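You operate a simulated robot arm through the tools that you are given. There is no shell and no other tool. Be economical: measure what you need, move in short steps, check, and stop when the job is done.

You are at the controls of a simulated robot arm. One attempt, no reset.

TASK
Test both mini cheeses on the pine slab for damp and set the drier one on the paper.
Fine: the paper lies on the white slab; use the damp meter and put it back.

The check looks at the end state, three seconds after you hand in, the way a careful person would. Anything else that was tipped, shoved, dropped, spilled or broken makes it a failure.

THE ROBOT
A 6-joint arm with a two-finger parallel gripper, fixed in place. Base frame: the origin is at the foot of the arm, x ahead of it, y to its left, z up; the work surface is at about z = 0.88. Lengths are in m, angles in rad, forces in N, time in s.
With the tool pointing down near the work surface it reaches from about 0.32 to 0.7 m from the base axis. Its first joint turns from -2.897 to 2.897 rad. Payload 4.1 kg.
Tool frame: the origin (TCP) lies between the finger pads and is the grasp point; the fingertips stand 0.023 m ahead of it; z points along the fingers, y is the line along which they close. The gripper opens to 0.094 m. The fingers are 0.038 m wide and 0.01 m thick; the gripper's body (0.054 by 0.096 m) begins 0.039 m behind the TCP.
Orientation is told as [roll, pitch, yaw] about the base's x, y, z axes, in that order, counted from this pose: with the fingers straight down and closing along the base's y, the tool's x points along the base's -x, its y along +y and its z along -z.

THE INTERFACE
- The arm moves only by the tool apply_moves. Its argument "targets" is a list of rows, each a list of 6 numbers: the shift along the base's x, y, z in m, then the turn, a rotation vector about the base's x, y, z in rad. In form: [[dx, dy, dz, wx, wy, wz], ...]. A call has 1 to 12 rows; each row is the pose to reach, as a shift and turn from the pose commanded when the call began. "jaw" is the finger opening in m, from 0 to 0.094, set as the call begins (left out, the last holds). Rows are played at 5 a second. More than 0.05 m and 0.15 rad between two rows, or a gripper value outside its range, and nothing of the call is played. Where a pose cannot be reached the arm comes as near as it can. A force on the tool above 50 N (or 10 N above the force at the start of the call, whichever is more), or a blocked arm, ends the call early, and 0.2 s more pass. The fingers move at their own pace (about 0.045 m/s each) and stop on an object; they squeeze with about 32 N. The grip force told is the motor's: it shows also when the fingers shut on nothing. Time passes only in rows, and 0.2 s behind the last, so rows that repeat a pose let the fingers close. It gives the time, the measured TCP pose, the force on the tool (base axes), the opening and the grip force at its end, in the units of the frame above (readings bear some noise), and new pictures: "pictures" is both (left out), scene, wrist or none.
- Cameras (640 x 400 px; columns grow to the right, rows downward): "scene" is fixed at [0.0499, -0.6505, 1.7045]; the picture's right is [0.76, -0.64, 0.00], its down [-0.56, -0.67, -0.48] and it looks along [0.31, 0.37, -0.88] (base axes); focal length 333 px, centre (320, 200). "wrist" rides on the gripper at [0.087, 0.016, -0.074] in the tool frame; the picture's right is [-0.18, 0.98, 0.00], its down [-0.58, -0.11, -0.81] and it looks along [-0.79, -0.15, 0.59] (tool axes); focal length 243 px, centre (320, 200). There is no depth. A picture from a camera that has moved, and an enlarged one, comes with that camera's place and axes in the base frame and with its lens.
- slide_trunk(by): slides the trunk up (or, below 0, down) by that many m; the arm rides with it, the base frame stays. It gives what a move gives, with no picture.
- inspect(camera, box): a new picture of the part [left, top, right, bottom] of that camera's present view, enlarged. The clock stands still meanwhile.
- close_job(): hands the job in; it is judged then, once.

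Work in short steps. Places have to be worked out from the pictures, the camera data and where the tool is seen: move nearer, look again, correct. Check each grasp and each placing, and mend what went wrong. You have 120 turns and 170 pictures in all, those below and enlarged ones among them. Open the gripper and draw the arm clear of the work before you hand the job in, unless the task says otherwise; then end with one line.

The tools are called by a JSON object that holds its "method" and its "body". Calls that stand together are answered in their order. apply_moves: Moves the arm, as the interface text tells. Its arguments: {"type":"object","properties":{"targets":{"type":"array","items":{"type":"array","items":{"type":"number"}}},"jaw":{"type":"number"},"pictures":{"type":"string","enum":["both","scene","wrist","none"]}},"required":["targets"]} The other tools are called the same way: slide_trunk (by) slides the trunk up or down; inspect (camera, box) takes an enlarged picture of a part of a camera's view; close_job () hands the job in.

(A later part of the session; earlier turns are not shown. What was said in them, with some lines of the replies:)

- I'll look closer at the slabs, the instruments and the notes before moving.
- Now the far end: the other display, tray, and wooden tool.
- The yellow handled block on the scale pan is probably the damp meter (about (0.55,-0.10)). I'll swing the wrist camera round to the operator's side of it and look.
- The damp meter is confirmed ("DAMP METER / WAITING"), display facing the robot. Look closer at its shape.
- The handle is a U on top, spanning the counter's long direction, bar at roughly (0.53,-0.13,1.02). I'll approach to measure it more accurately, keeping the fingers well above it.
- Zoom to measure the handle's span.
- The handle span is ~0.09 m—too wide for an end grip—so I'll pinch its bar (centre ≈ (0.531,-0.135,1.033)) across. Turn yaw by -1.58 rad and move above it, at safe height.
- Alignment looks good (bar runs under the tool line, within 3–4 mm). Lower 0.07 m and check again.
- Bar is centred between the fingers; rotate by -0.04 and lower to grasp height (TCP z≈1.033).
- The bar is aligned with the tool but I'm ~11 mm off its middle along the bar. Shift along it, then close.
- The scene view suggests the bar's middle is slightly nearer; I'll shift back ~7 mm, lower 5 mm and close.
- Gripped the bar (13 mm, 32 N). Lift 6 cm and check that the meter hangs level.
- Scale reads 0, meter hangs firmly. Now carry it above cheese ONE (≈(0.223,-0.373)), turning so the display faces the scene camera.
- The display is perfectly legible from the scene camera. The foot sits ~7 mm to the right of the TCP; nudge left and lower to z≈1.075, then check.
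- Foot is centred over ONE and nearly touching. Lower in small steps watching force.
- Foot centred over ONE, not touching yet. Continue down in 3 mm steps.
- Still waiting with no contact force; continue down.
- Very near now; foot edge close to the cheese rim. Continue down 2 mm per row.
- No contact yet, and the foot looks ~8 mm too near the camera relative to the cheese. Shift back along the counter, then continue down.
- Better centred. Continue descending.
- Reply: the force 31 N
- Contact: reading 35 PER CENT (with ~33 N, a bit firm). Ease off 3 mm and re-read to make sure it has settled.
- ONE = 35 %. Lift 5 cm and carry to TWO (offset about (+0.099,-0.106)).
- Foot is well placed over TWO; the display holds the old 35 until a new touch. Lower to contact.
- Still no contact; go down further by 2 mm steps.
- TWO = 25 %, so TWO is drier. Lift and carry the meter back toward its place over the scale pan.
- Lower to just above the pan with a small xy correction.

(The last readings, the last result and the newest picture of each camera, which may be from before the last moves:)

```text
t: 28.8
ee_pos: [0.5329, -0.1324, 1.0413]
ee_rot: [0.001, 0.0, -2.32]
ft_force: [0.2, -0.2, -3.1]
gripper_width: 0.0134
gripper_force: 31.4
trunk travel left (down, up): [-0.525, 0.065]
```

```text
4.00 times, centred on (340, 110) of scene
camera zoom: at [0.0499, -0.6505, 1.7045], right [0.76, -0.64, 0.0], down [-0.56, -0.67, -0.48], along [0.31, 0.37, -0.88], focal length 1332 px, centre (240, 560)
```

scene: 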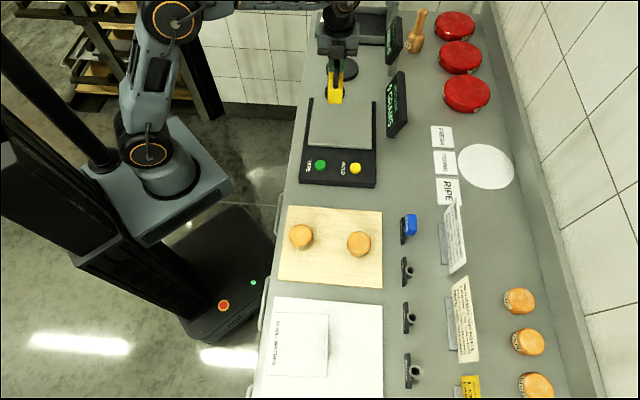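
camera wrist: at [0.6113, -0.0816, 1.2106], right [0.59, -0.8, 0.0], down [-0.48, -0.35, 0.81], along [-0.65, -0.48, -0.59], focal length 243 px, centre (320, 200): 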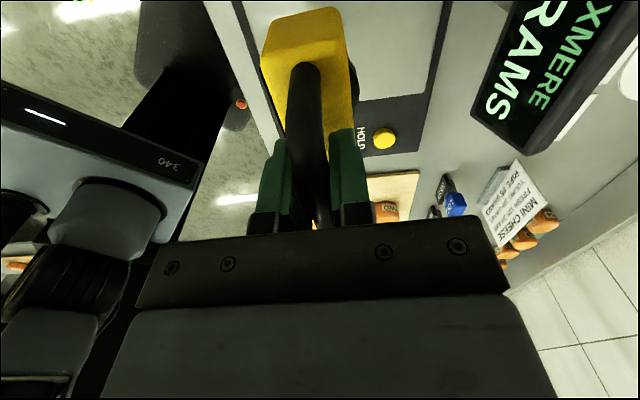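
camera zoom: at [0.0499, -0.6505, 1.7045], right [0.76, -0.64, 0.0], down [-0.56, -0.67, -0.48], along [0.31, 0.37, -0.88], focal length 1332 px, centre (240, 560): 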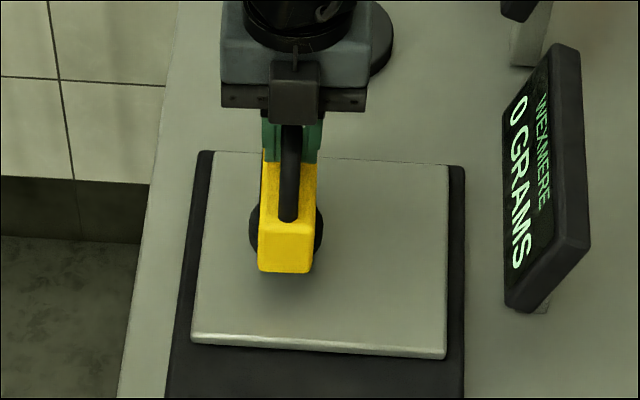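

Nearly identical to its original picture; nudge ~3 mm right and lower until it stands.

{"method": "apply_moves", "body": {"targets": [[0.002, -0.002, -0.004, 0, 0, 0], [0.002, -0.002, -0.008, 0, 0, 0], [0.002, -0.002, -0.01, 0, 0, 0], [0.002, -0.002, -0.011, 0, 0, 0]], "pictures": "none"}}

{"method": "inspect", "body": {"camera": "scene", "box": [260, 60, 420, 160]}}

```text
t: 29.8
ee_pos: [0.5352, -0.1306, 1.0313]
ee_rot: [0.0, 0.0, -2.32]
ft_force: [-0.1, -0.3, -2.4]
gripper_width: 0.0131
gripper_force: 31.8
trunk travel left (down, up): [-0.525, 0.065]
```

```text
4.00 times, centred on (340, 110) of scene
camera zoom: at [0.0499, -0.6505, 1.7045], right [0.76, -0.64, 0.0], down [-0.56, -0.67, -0.48], along [0.31, 0.37, -0.88], focal length 1332 px, centre (240, 560)
```

zoom: 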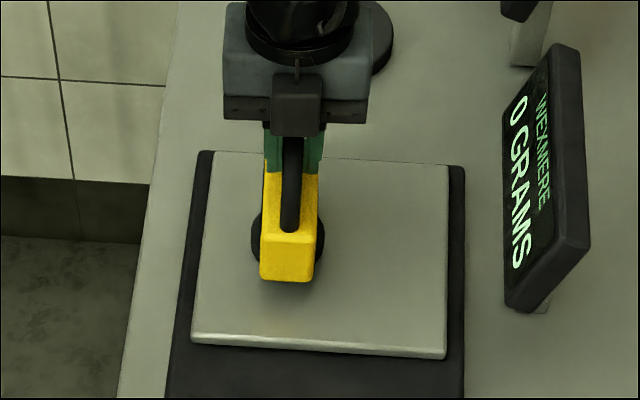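

Scale still at 0, a few mm to go. Lower 1 mm at a time.

{"method": "apply_moves", "body": {"targets": [[0, -0.001, -0.001, 0, 0, 0], [0, -0.001, -0.002, 0, 0, 0], [0, -0.001, -0.003, 0, 0, 0], [0, -0.001, -0.003, 0, 0, 0]], "pictures": "none"}}

{"method": "inspect", "body": {"camera": "scene", "box": [260, 60, 420, 160]}}

```text
t: 30.8
ee_pos: [0.5335, -0.1325, 1.0286]
ee_rot: [0.003, 0.002, -2.32]
ft_force: [-2.4, 0.4, 10.8]
gripper_width: 0.0136
gripper_force: 31.6
trunk travel left (down, up): [-0.525, 0.065]
```

```text
4.00 times, centred on (340, 110) of scene
camera zoom: at [0.0499, -0.6505, 1.7045], right [0.76, -0.64, 0.0], down [-0.56, -0.67, -0.48], along [0.31, 0.37, -0.88], focal length 1332 px, centre (240, 560)
```

zoom: 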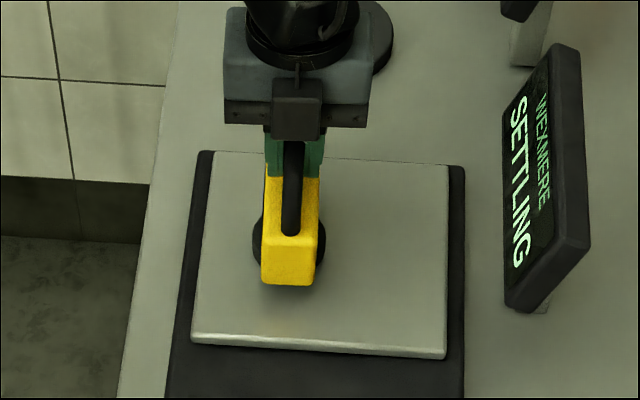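

It stands on the pan in its original spot (scale settling). Ease up 1 mm and open the jaw.

{"method": "apply_moves", "body": {"targets": [[0, 0, 0.0005, 0, 0, 0], [0, 0, 0.0005, 0, 0, 0], [0, 0, 0.0005, 0, 0, 0], [0, 0, 0.0005, 0, 0, 0], [0, 0, 0.0005, 0, 0, 0], [0, 0, 0.0005, 0, 0, 0]], "jaw": 0.094, "pictures": "wrist"}}

```text
t: 32.2
ee_pos: [0.5345, -0.1323, 1.0277]
ee_rot: [0.0, 0.001, -2.32]
ft_force: [0.1, -0.1, -0.2]
gripper_width: 0.0939
gripper_force: 0.1
trunk travel left (down, up): [-0.525, 0.065]
camera wrist: at [0.6065, -0.0804, 1.1021], right [0.59, -0.8, 0.0], down [-0.48, -0.35, 0.81], along [-0.65, -0.48, -0.59], focal length 243 px, centre (320, 200)
```

wrist: 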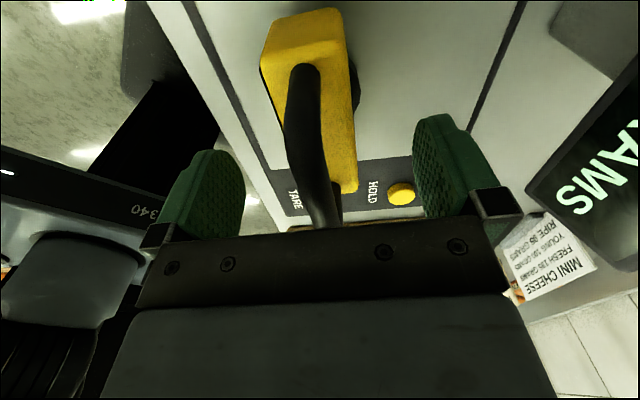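

Released cleanly. Rise straight up 0.12 m and check the meter.

{"method": "apply_moves", "body": {"targets": [[0, 0, 0.03, 0, 0, 0], [0, 0, 0.07, 0, 0, 0], [0, 0, 0.11, 0, 0, 0], [0, 0, 0.13, 0, 0, 0]], "pictures": "none"}}

{"method": "inspect", "body": {"camera": "scene", "box": [260, 60, 420, 160]}}

{"method": "inspect", "body": {"camera": "scene", "box": [260, 290, 400, 400]}}

```text
t: 33.2
ee_pos: [0.5359, -0.1315, 1.1581]
ee_rot: [0.001, 0.0, -2.32]
ft_force: [0.1, -0.9, 0.1]
gripper_width: 0.094
gripper_force: 0.1
trunk travel left (down, up): [-0.525, 0.065]
```

```text
4.00 times, centred on (340, 110) of scene
camera zoom: at [0.0499, -0.6505, 1.7045], right [0.76, -0.64, 0.0], down [-0.56, -0.67, -0.48], along [0.31, 0.37, -0.88], focal length 1332 px, centre (240, 560)
```

zoom: 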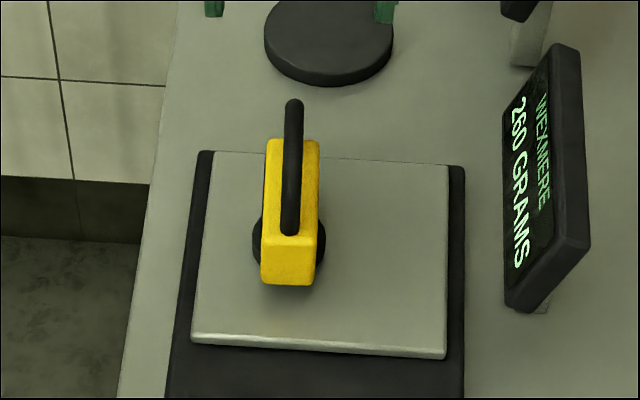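

```text
3.64 times, centred on (330, 345) of scene
camera zoom: at [0.0499, -0.6505, 1.7045], right [0.76, -0.64, 0.0], down [-0.56, -0.67, -0.48], along [0.31, 0.37, -0.88], focal length 1211 px, centre (284, -327)
```

zoom: 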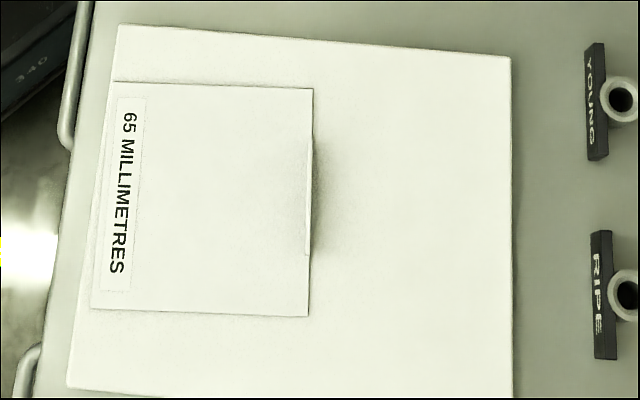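

Meter is back exactly as found (260 g). Now look at the white slab from the other side with the wrist camera — the "65 MILLIMETRES" piece may be a raised thing, not the paper.

{"method": "apply_moves", "body": {"targets": [[-0.033, -0.027, 0, 0, 0, 0], [-0.066, -0.054, 0, 0, 0, 0], [-0.1, -0.081, 0, 0, 0, 0], [-0.133, -0.108, 0, 0, 0, 0.03], [-0.166, -0.135, 0, 0, 0, 0.06], [-0.2, -0.162, 0, 0, 0, 0.09], [-0.233, -0.189, -0.01, 0, 0, 0.12], [-0.266, -0.216, -0.02, 0, 0, 0.15], [-0.3, -0.243, -0.025, 0, 0, 0.18], [-0.33, -0.27, -0.03, 0, 0, 0.2]]}}

```text
t: 35.4
ee_pos: [0.2005, -0.4077, 1.1276]
ee_rot: [0.0, -0.001, -2.119]
ft_force: [-0.6, 0.2, 0.2]
gripper_width: 0.0941
gripper_force: 0.0
trunk travel left (down, up): [-0.525, 0.065]
camera wrist: at [0.2604, -0.3424, 1.2024], right [0.74, -0.67, 0.0], down [-0.4, -0.44, 0.81], along [-0.54, -0.6, -0.59], focal length 243 px, centre (320, 200)
```

scene: 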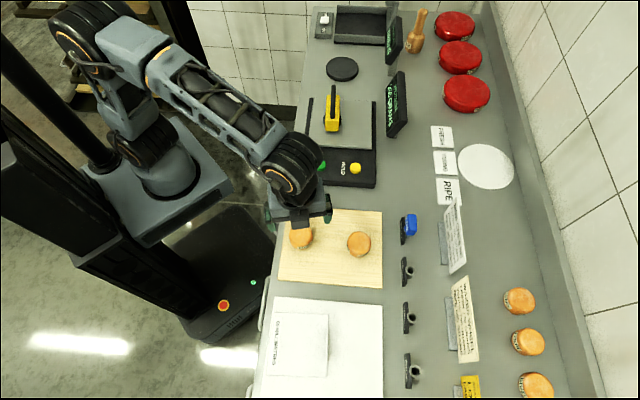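
wrist: 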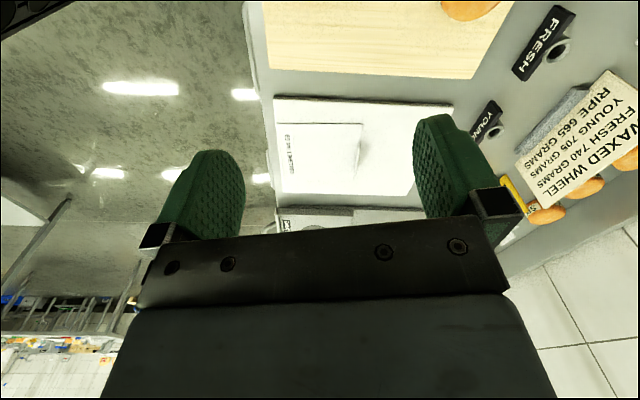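

{"method": "inspect", "body": {"camera": "wrist", "box": [260, 85, 460, 215]}}

```text
3.08 times, centred on (360, 150) of wrist
camera zoom: at [0.2604, -0.3424, 1.2024], right [0.74, -0.67, 0.0], down [-0.4, -0.44, 0.81], along [-0.54, -0.6, -0.59], focal length 746 px, centre (197, 354)
```

zoom: 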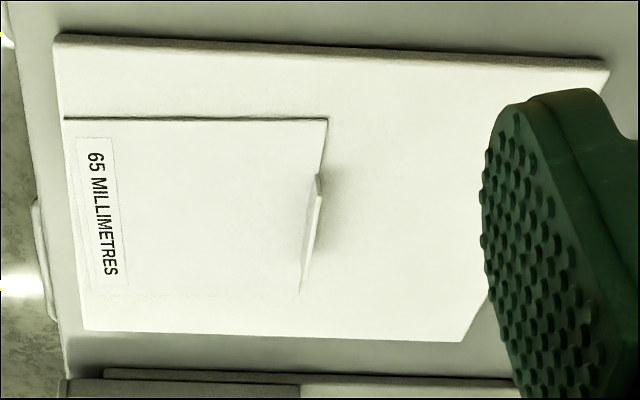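

The paper is a flat sheet (edge on the back side slightly curled), centre ≈ (0.07,-0.56). Now go above cheese TWO with fingers closing along the counter's long axis (yaw ≈ -0.75).

{"method": "apply_moves", "body": {"targets": [[0.01, -0.006, 0, 0, 0, 0.125], [0.02, -0.013, 0, 0, 0, 0.25], [0.03, -0.02, 0, 0, 0, 0.375], [0.04, -0.026, 0, 0, 0, 0.5], [0.052, -0.032, 0, 0, 0, 0.625], [0.064, -0.038, 0, 0, 0, 0.75], [0.075, -0.045, 0, 0, 0, 0.875], [0.086, -0.052, 0, 0, 0, 1.0], [0.096, -0.058, 0, 0, 0, 1.125], [0.108, -0.065, -0.02, 0, 0, 1.25], [0.118, -0.071, -0.05, 0, 0, 1.37]]}}

{"method": "inspect", "body": {"camera": "scene", "box": [290, 190, 410, 290]}}

```text
t: 37.8
ee_pos: [0.3239, -0.4748, 1.0778]
ee_rot: [0.0, 0.001, -0.747]
ft_force: [-0.2, 0.0, 0.0]
gripper_width: 0.0943
gripper_force: 0.2
trunk travel left (down, up): [-0.525, 0.065]
camera wrist: at [0.2729, -0.4033, 1.1514], right [0.8, 0.6, 0.0], down [0.35, -0.47, 0.81], along [0.48, -0.65, -0.59], focal length 243 px, centre (320, 200)
```

scene: 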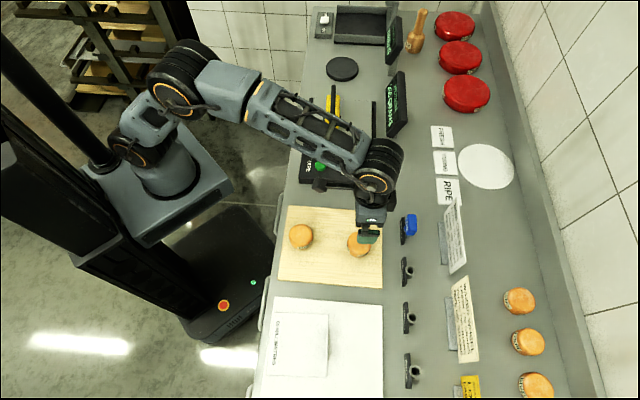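
wrist: 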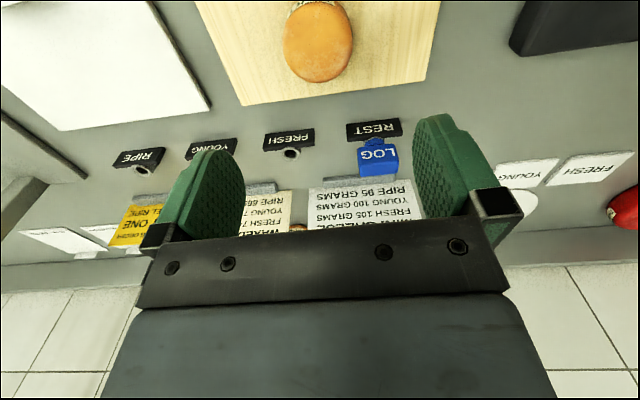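

```text
4.00 times, centred on (350, 240) of scene
camera zoom: at [0.0499, -0.6505, 1.7045], right [0.76, -0.64, 0.0], down [-0.56, -0.67, -0.48], along [0.31, 0.37, -0.88], focal length 1332 px, centre (200, 40)
```

zoom: 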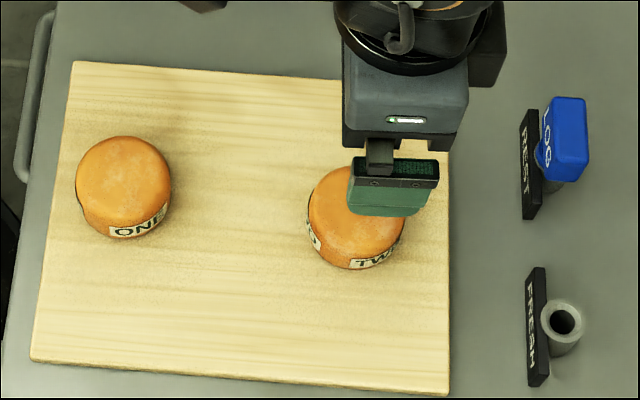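

Cheese TWO estimated at (0.322,-0.477). Lower to TCP z≈1.0 and re-check alignment.

{"method": "apply_moves", "body": {"targets": [[-0.002, -0.002, -0.04, 0, 0, 0], [-0.002, -0.002, -0.075, 0, 0, 0]], "pictures": "wrist"}}

{"method": "inspect", "body": {"camera": "scene", "box": [310, 200, 400, 275]}}

```text
t: 38.4
ee_pos: [0.3228, -0.4777, 1.0004]
ee_rot: [-0.001, -0.001, -0.75]
ft_force: [-0.1, 0.3, 0.2]
gripper_width: 0.094
gripper_force: 0.1
trunk travel left (down, up): [-0.525, 0.065]
camera wrist: at [0.2707, -0.4066, 1.076], right [0.8, 0.59, 0.0], down [0.35, -0.48, 0.81], along [0.48, -0.65, -0.59], focal length 243 px, centre (320, 200)
```

wrist: 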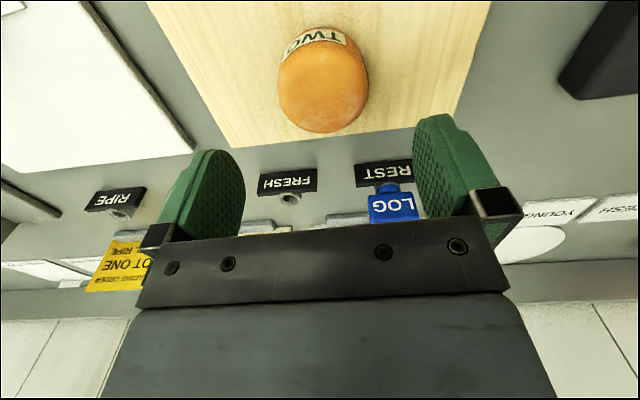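

```text
5.33 times, centred on (355, 238) of scene
camera zoom: at [0.0499, -0.6505, 1.7045], right [0.76, -0.64, 0.0], down [-0.56, -0.67, -0.48], along [0.31, 0.37, -0.88], focal length 1776 px, centre (133, 0)
```

zoom: 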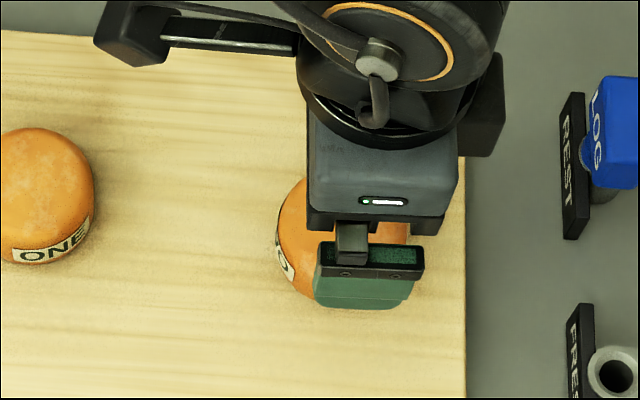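

Cheese centre is ~5 mm off; correct to (0.322,-0.473) and lower to TCP z≈0.95.

{"method": "apply_moves", "body": {"targets": [[-0.001, 0.005, -0.02, 0, 0, 0], [-0.001, 0.005, -0.04, 0, 0, 0], [-0.001, 0.005, -0.05, 0, 0, 0]], "pictures": "wrist"}}

{"method": "inspect", "body": {"camera": "scene", "box": [310, 200, 400, 275]}}

```text
t: 39.2
ee_pos: [0.322, -0.4702, 0.9514]
ee_rot: [-0.001, 0.001, -0.749]
ft_force: [0.2, -0.8, -0.6]
gripper_width: 0.0938
gripper_force: 0.1
trunk travel left (down, up): [-0.525, 0.065]
camera wrist: at [0.2698, -0.4001, 1.0257], right [0.8, 0.59, 0.0], down [0.35, -0.48, 0.81], along [0.48, -0.65, -0.59], focal length 243 px, centre (320, 200)
```

wrist: 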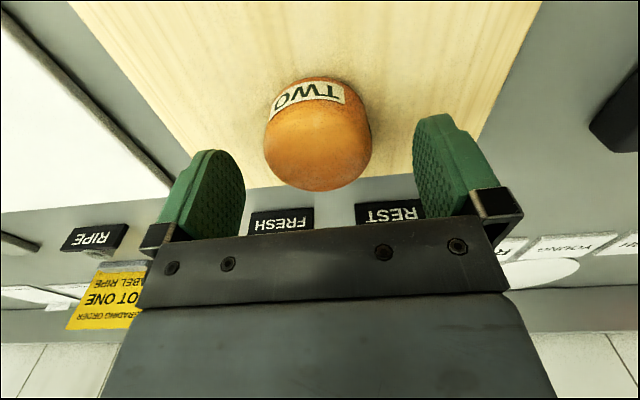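

```text
5.33 times, centred on (355, 238) of scene
camera zoom: at [0.0499, -0.6505, 1.7045], right [0.76, -0.64, 0.0], down [-0.56, -0.67, -0.48], along [0.31, 0.37, -0.88], focal length 1776 px, centre (133, 0)
```

zoom: 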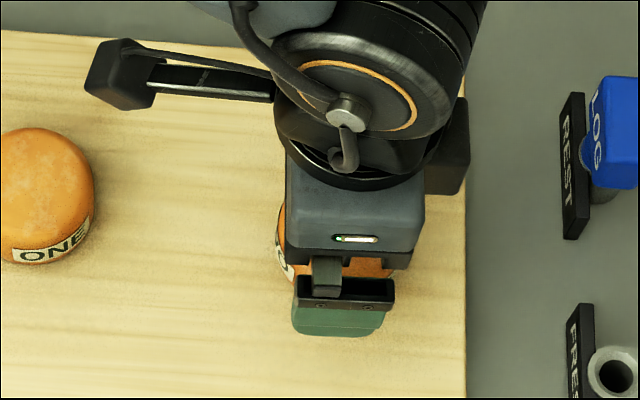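

Cheese is well between the fingers. Lower 18 mm more (tips ≈0.910, above the pine slab).

{"method": "apply_moves", "body": {"targets": [[0, 0, -0.01, 0, 0, 0], [0, 0, -0.018, 0, 0, 0]], "pictures": "wrist"}}

{"method": "inspect", "body": {"camera": "scene", "box": [310, 200, 400, 275]}}

```text
t: 39.8
ee_pos: [0.3215, -0.4712, 0.9349]
ee_rot: [0.0, 0.001, -0.749]
ft_force: [-0.1, 0.5, -0.5]
gripper_width: 0.0941
gripper_force: 0.2
trunk travel left (down, up): [-0.525, 0.065]
camera wrist: at [0.2695, -0.3998, 1.0087], right [0.8, 0.59, 0.0], down [0.35, -0.48, 0.81], along [0.48, -0.65, -0.59], focal length 243 px, centre (320, 200)
```

wrist: 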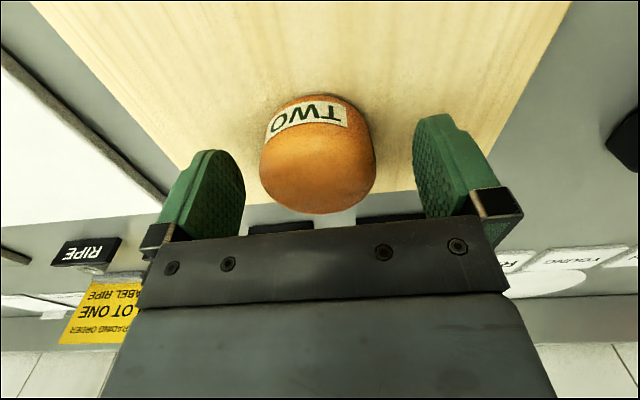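

```text
5.33 times, centred on (355, 238) of scene
camera zoom: at [0.0499, -0.6505, 1.7045], right [0.76, -0.64, 0.0], down [-0.56, -0.67, -0.48], along [0.31, 0.37, -0.88], focal length 1776 px, centre (133, 0)
```

zoom: 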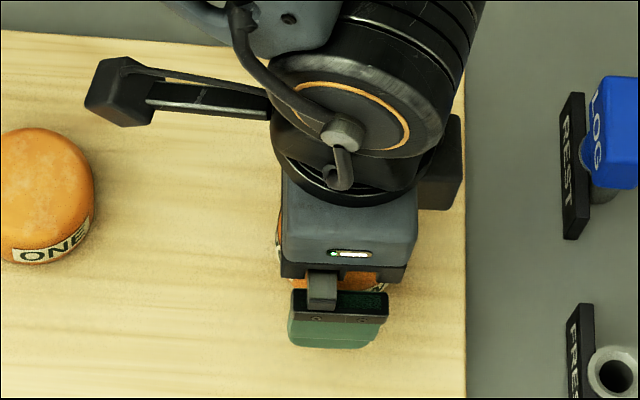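

Centred and clear of the slab. Close on the cheese.

{"method": "apply_moves", "body": {"targets": [[0, 0, 0, 0, 0, 0], [0, 0, 0, 0, 0, 0], [0, 0, 0, 0, 0, 0], [0, 0, 0, 0, 0, 0], [0, 0, 0, 0, 0, 0]], "jaw": 0.04, "pictures": "wrist"}}

```text
t: 41.0
ee_pos: [0.3211, -0.4708, 0.9357]
ee_rot: [-0.002, 0.0, -0.749]
ft_force: [-0.2, 0.6, 0.1]
gripper_width: 0.0591
gripper_force: 31.8
trunk travel left (down, up): [-0.525, 0.065]
camera wrist: at [0.2695, -0.3998, 1.0087], right [0.8, 0.59, 0.0], down [0.35, -0.48, 0.81], along [0.48, -0.65, -0.59], focal length 243 px, centre (320, 200)
```

wrist: 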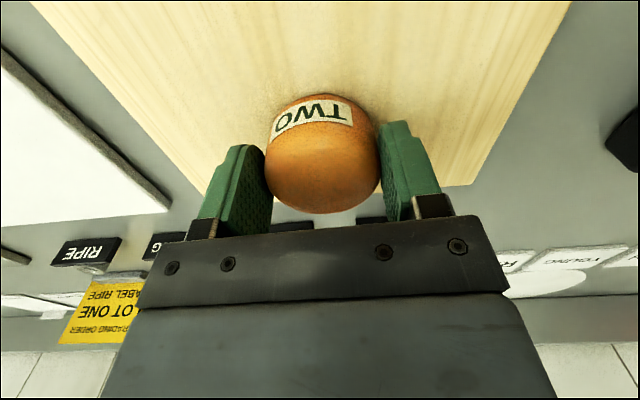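

Gripped (59 mm). Lift 8 cm and carry toward the paper.

{"method": "apply_moves", "body": {"targets": [[0, 0, 0.02, 0, 0, 0], [0, 0, 0.05, 0, 0, 0], [0, 0, 0.09, 0, 0, 0], [-0.042, -0.014, 0.09, 0, 0, 0], [-0.084, -0.028, 0.09, 0, 0, 0], [-0.126, -0.043, 0.09, 0, 0, 0], [-0.168, -0.057, 0.09, 0, 0, 0], [-0.21, -0.071, 0.09, 0, 0, 0], [-0.251, -0.085, 0.09, 0, 0, 0]]}}

{"method": "inspect", "body": {"camera": "scene", "box": [250, 270, 400, 400]}}

```text
t: 43.0
ee_pos: [0.0685, -0.5542, 1.0269]
ee_rot: [-0.001, 0.001, -0.749]
ft_force: [-0.7, -0.5, -0.5]
gripper_width: 0.0591
gripper_force: 31.6
trunk travel left (down, up): [-0.525, 0.065]
camera wrist: at [0.0163, -0.4825, 1.1008], right [0.8, 0.59, 0.0], down [0.35, -0.48, 0.81], along [0.48, -0.65, -0.59], focal length 243 px, centre (320, 200)
```

scene: 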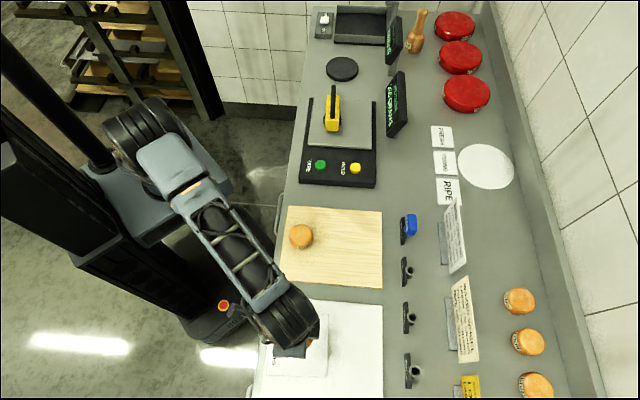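
wrist: 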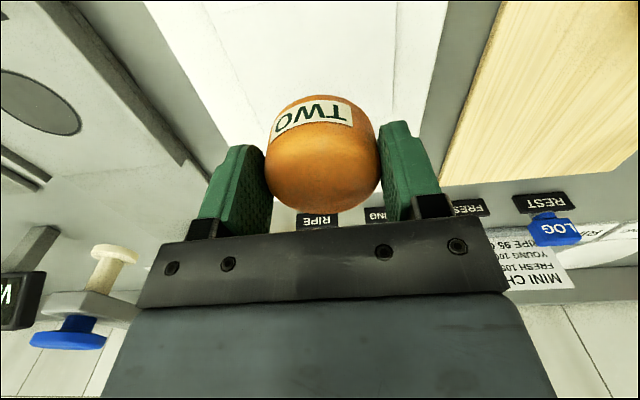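

```text
3.08 times, centred on (325, 335) of scene
camera zoom: at [0.0499, -0.6505, 1.7045], right [0.76, -0.64, 0.0], down [-0.56, -0.67, -0.48], along [0.31, 0.37, -0.88], focal length 1024 px, centre (305, -215)
```

zoom: 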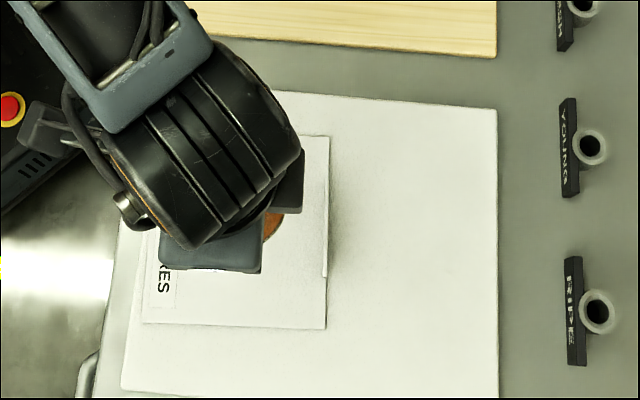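

Check where the paper lies relative to the cheese in the wrist view.

{"method": "inspect", "body": {"camera": "wrist", "box": [120, 0, 470, 220]}}

```text
1.82 times, centred on (295, 110) of wrist
camera zoom: at [0.0163, -0.4825, 1.1008], right [0.8, 0.59, 0.0], down [0.35, -0.48, 0.81], along [0.48, -0.65, -0.59], focal length 441 px, centre (366, 364)
```

zoom: 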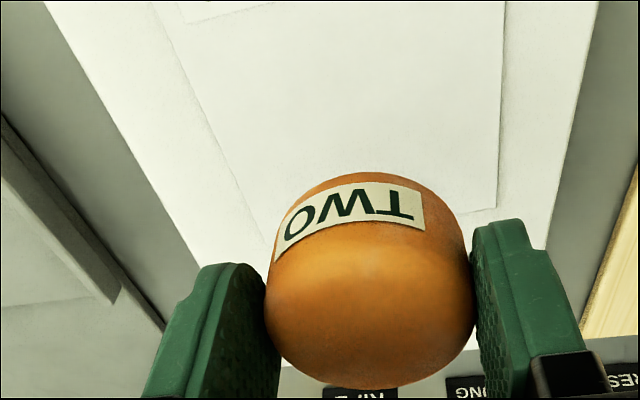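

Paper centre ≈ (0.064,-0.560) from both cameras. Correct by (-4,-6) mm and lower to 0.95.

{"method": "apply_moves", "body": {"targets": [[-0.004, -0.006, -0.02, 0, 0, 0], [-0.004, -0.006, -0.045, 0, 0, 0], [-0.004, -0.006, -0.065, 0, 0, 0], [-0.004, -0.006, -0.075, 0, 0, 0]]}}

```text
t: 44.0
ee_pos: [0.0647, -0.5634, 0.9493]
ee_rot: [0.0, 0.0, -0.751]
ft_force: [0.9, 0.0, -0.9]
gripper_width: 0.0591
gripper_force: 32.4
trunk travel left (down, up): [-0.525, 0.065]
camera wrist: at [0.0132, -0.4921, 1.0239], right [0.8, 0.59, 0.0], down [0.35, -0.48, 0.81], along [0.48, -0.65, -0.59], focal length 243 px, centre (320, 200)
```

scene: 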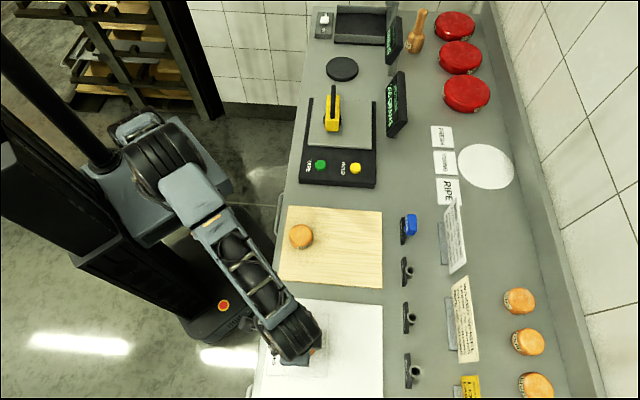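
wrist: 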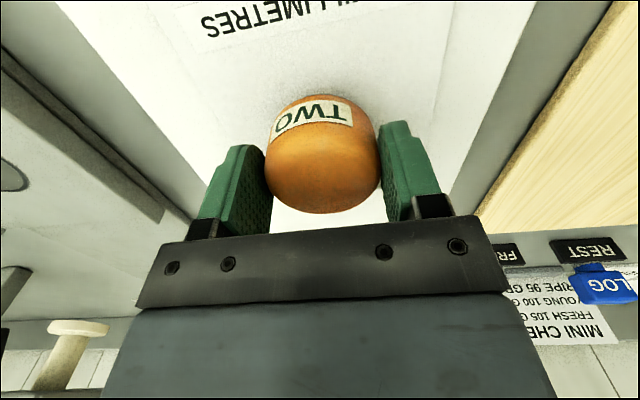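

Over the paper. Lower gently until contact.

{"method": "apply_moves", "body": {"targets": [[0, 0, -0.003, 0, 0, 0], [0, 0, -0.006, 0, 0, 0], [0, 0, -0.009, 0, 0, 0], [0, 0, -0.011, 0, 0, 0]], "pictures": "wrist"}}

```text
t: 45.0
ee_pos: [0.066, -0.5642, 0.938]
ee_rot: [-0.002, 0.0, -0.748]
ft_force: [-0.4, -0.3, -0.1]
gripper_width: 0.0591
gripper_force: 31.9
trunk travel left (down, up): [-0.525, 0.065]
camera wrist: at [0.0142, -0.4929, 1.0127], right [0.8, 0.59, 0.0], down [0.35, -0.48, 0.81], along [0.48, -0.65, -0.59], focal length 243 px, centre (320, 200)
```

wrist: 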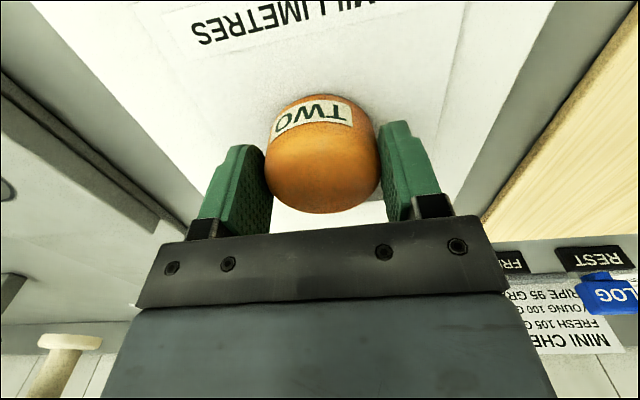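

No contact yet; continue 1 mm steps.

{"method": "apply_moves", "body": {"targets": [[0, 0, -0.001, 0, 0, 0], [0, 0, -0.002, 0, 0, 0], [0, 0, -0.003, 0, 0, 0], [0, 0, -0.004, 0, 0, 0]], "pictures": "none"}}

```text
t: 46.0
ee_pos: [0.0652, -0.5629, 0.9376]
ee_rot: [-0.003, -0.003, -0.749]
ft_force: [0.5, -2.1, 16.3]
gripper_width: 0.0591
gripper_force: 32.3
trunk travel left (down, up): [-0.525, 0.065]
```

Contact (16 N). Ease up slightly and release.

{"method": "apply_moves", "body": {"targets": [[0, 0, 0.002, 0, 0, 0], [0, 0, 0.002, 0, 0, 0]], "pictures": "none"}}

{"method": "apply_moves", "body": {"targets": [[0, 0, 0, 0, 0, 0], [0, 0, 0, 0, 0, 0], [0, 0, 0, 0, 0, 0], [0, 0, 0, 0, 0, 0]], "jaw": 0.09, "pictures": "wrist"}}

```text
t: 46.6
ee_pos: [0.066, -0.5635, 0.9364]
ee_rot: [-0.001, -0.002, -0.749]
ft_force: [1.5, -3.9, 15.4]
gripper_width: 0.0594
gripper_force: 31.9
trunk travel left (down, up): [-0.525, 0.065]
```

```text
t: 47.6
ee_pos: [0.0649, -0.563, 0.936]
ee_rot: [-0.001, 0.001, -0.75]
ft_force: [0.6, -0.3, 0.1]
gripper_width: 0.0902
gripper_force: 0.1
trunk travel left (down, up): [-0.525, 0.065]
camera wrist: at [0.0136, -0.4921, 1.0106], right [0.8, 0.59, 0.0], down [0.35, -0.48, 0.81], along [0.48, -0.65, -0.59], focal length 243 px, centre (320, 200)
```

wrist: 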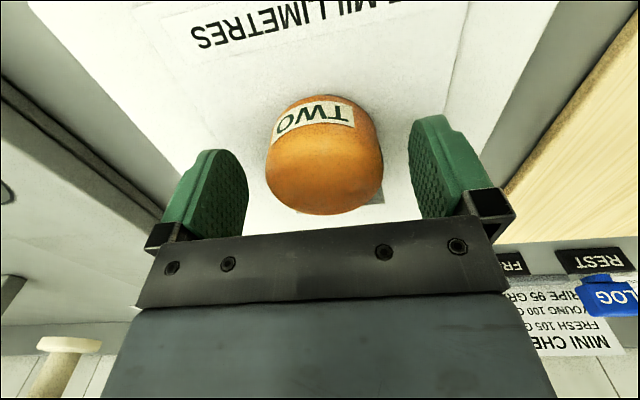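

Released; cheese stands on the paper. Rise straight up, then retract toward the robot.

{"method": "apply_moves", "body": {"targets": [[0, 0, 0.02, 0, 0, 0], [0, 0, 0.05, 0, 0, 0], [0, 0, 0.09, 0, 0, 0], [0, 0, 0.13, 0, 0, 0], [0, 0, 0.17, 0, 0, 0], [0.01, 0.04, 0.2, 0, 0, 0], [0.02, 0.08, 0.22, 0, 0, 0], [0.03, 0.12, 0.24, 0, 0, 0], [0.05, 0.16, 0.26, 0, 0, 0], [0.07, 0.2, 0.28, 0, 0, 0]], "pictures": "scene"}}

{"method": "inspect", "body": {"camera": "scene", "box": [250, 200, 410, 400]}}

```text
refused: row 6 steps farther than a row can; nothing moved
```

```text
2.00 times, centred on (330, 300) of scene
camera zoom: at [0.0499, -0.6505, 1.7045], right [0.76, -0.64, 0.0], down [-0.56, -0.67, -0.48], along [0.31, 0.37, -0.88], focal length 666 px, centre (300, 0)
```

zoom: 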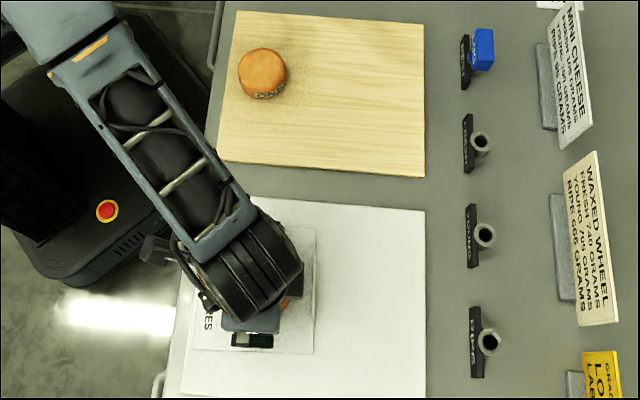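

A step was slightly too large; repeat with smaller ones.

{"method": "apply_moves", "body": {"targets": [[0, 0, 0.02, 0, 0, 0], [0, 0, 0.05, 0, 0, 0], [0, 0, 0.09, 0, 0, 0], [0, 0, 0.13, 0, 0, 0], [0, 0, 0.17, 0, 0, 0], [0.01, 0.03, 0.19, 0, 0, 0], [0.02, 0.065, 0.21, 0, 0, 0], [0.03, 0.1, 0.23, 0, 0, 0], [0.045, 0.135, 0.25, 0, 0, 0], [0.06, 0.17, 0.27, 0, 0, 0], [0.08, 0.2, 0.28, 0, 0, 0]], "pictures": "scene"}}

{"method": "inspect", "body": {"camera": "scene", "box": [250, 270, 410, 400]}}

```text
t: 50.0
ee_pos: [0.1489, -0.362, 1.2158]
ee_rot: [0.0, 0.0, -0.749]
ft_force: [-0.3, -0.5, -0.6]
gripper_width: 0.0902
gripper_force: 0.0
trunk travel left (down, up): [-0.525, 0.065]
```

scene: 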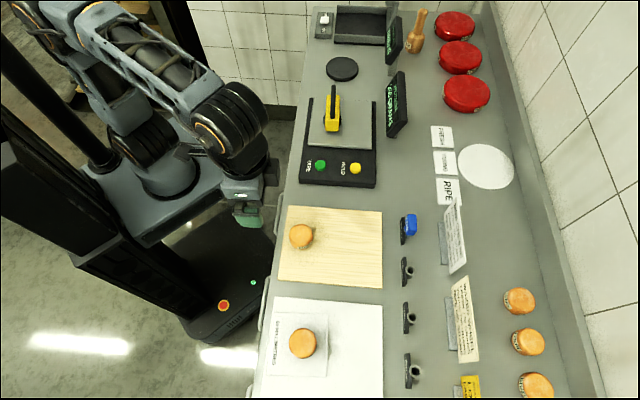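

```text
3.08 times, centred on (330, 335) of scene
camera zoom: at [0.0499, -0.6505, 1.7045], right [0.76, -0.64, 0.0], down [-0.56, -0.67, -0.48], along [0.31, 0.37, -0.88], focal length 1024 px, centre (289, -215)
```

zoom: 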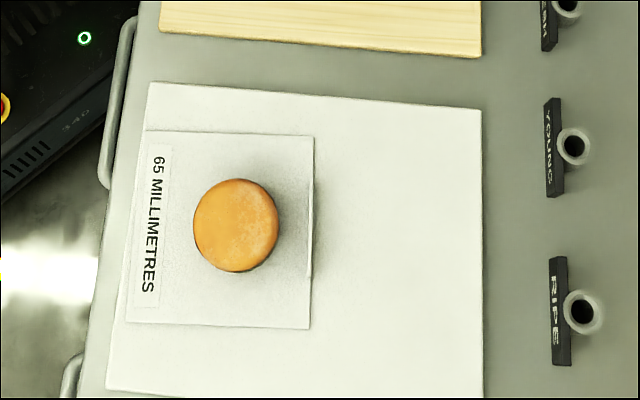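

TWO sits flat in the middle of the paper, ONE stays on the pine slab, the meter is back on the scale, and the arm is clear and open. Handing in.

{"method": "close_job", "body": {}}

```text
The job is handed in.
```

Cheese ONE read 35 % damp and cheese TWO read 25 %, so I set TWO, the drier one, on the paper and put the damp meter back on the scale pan where I found it.
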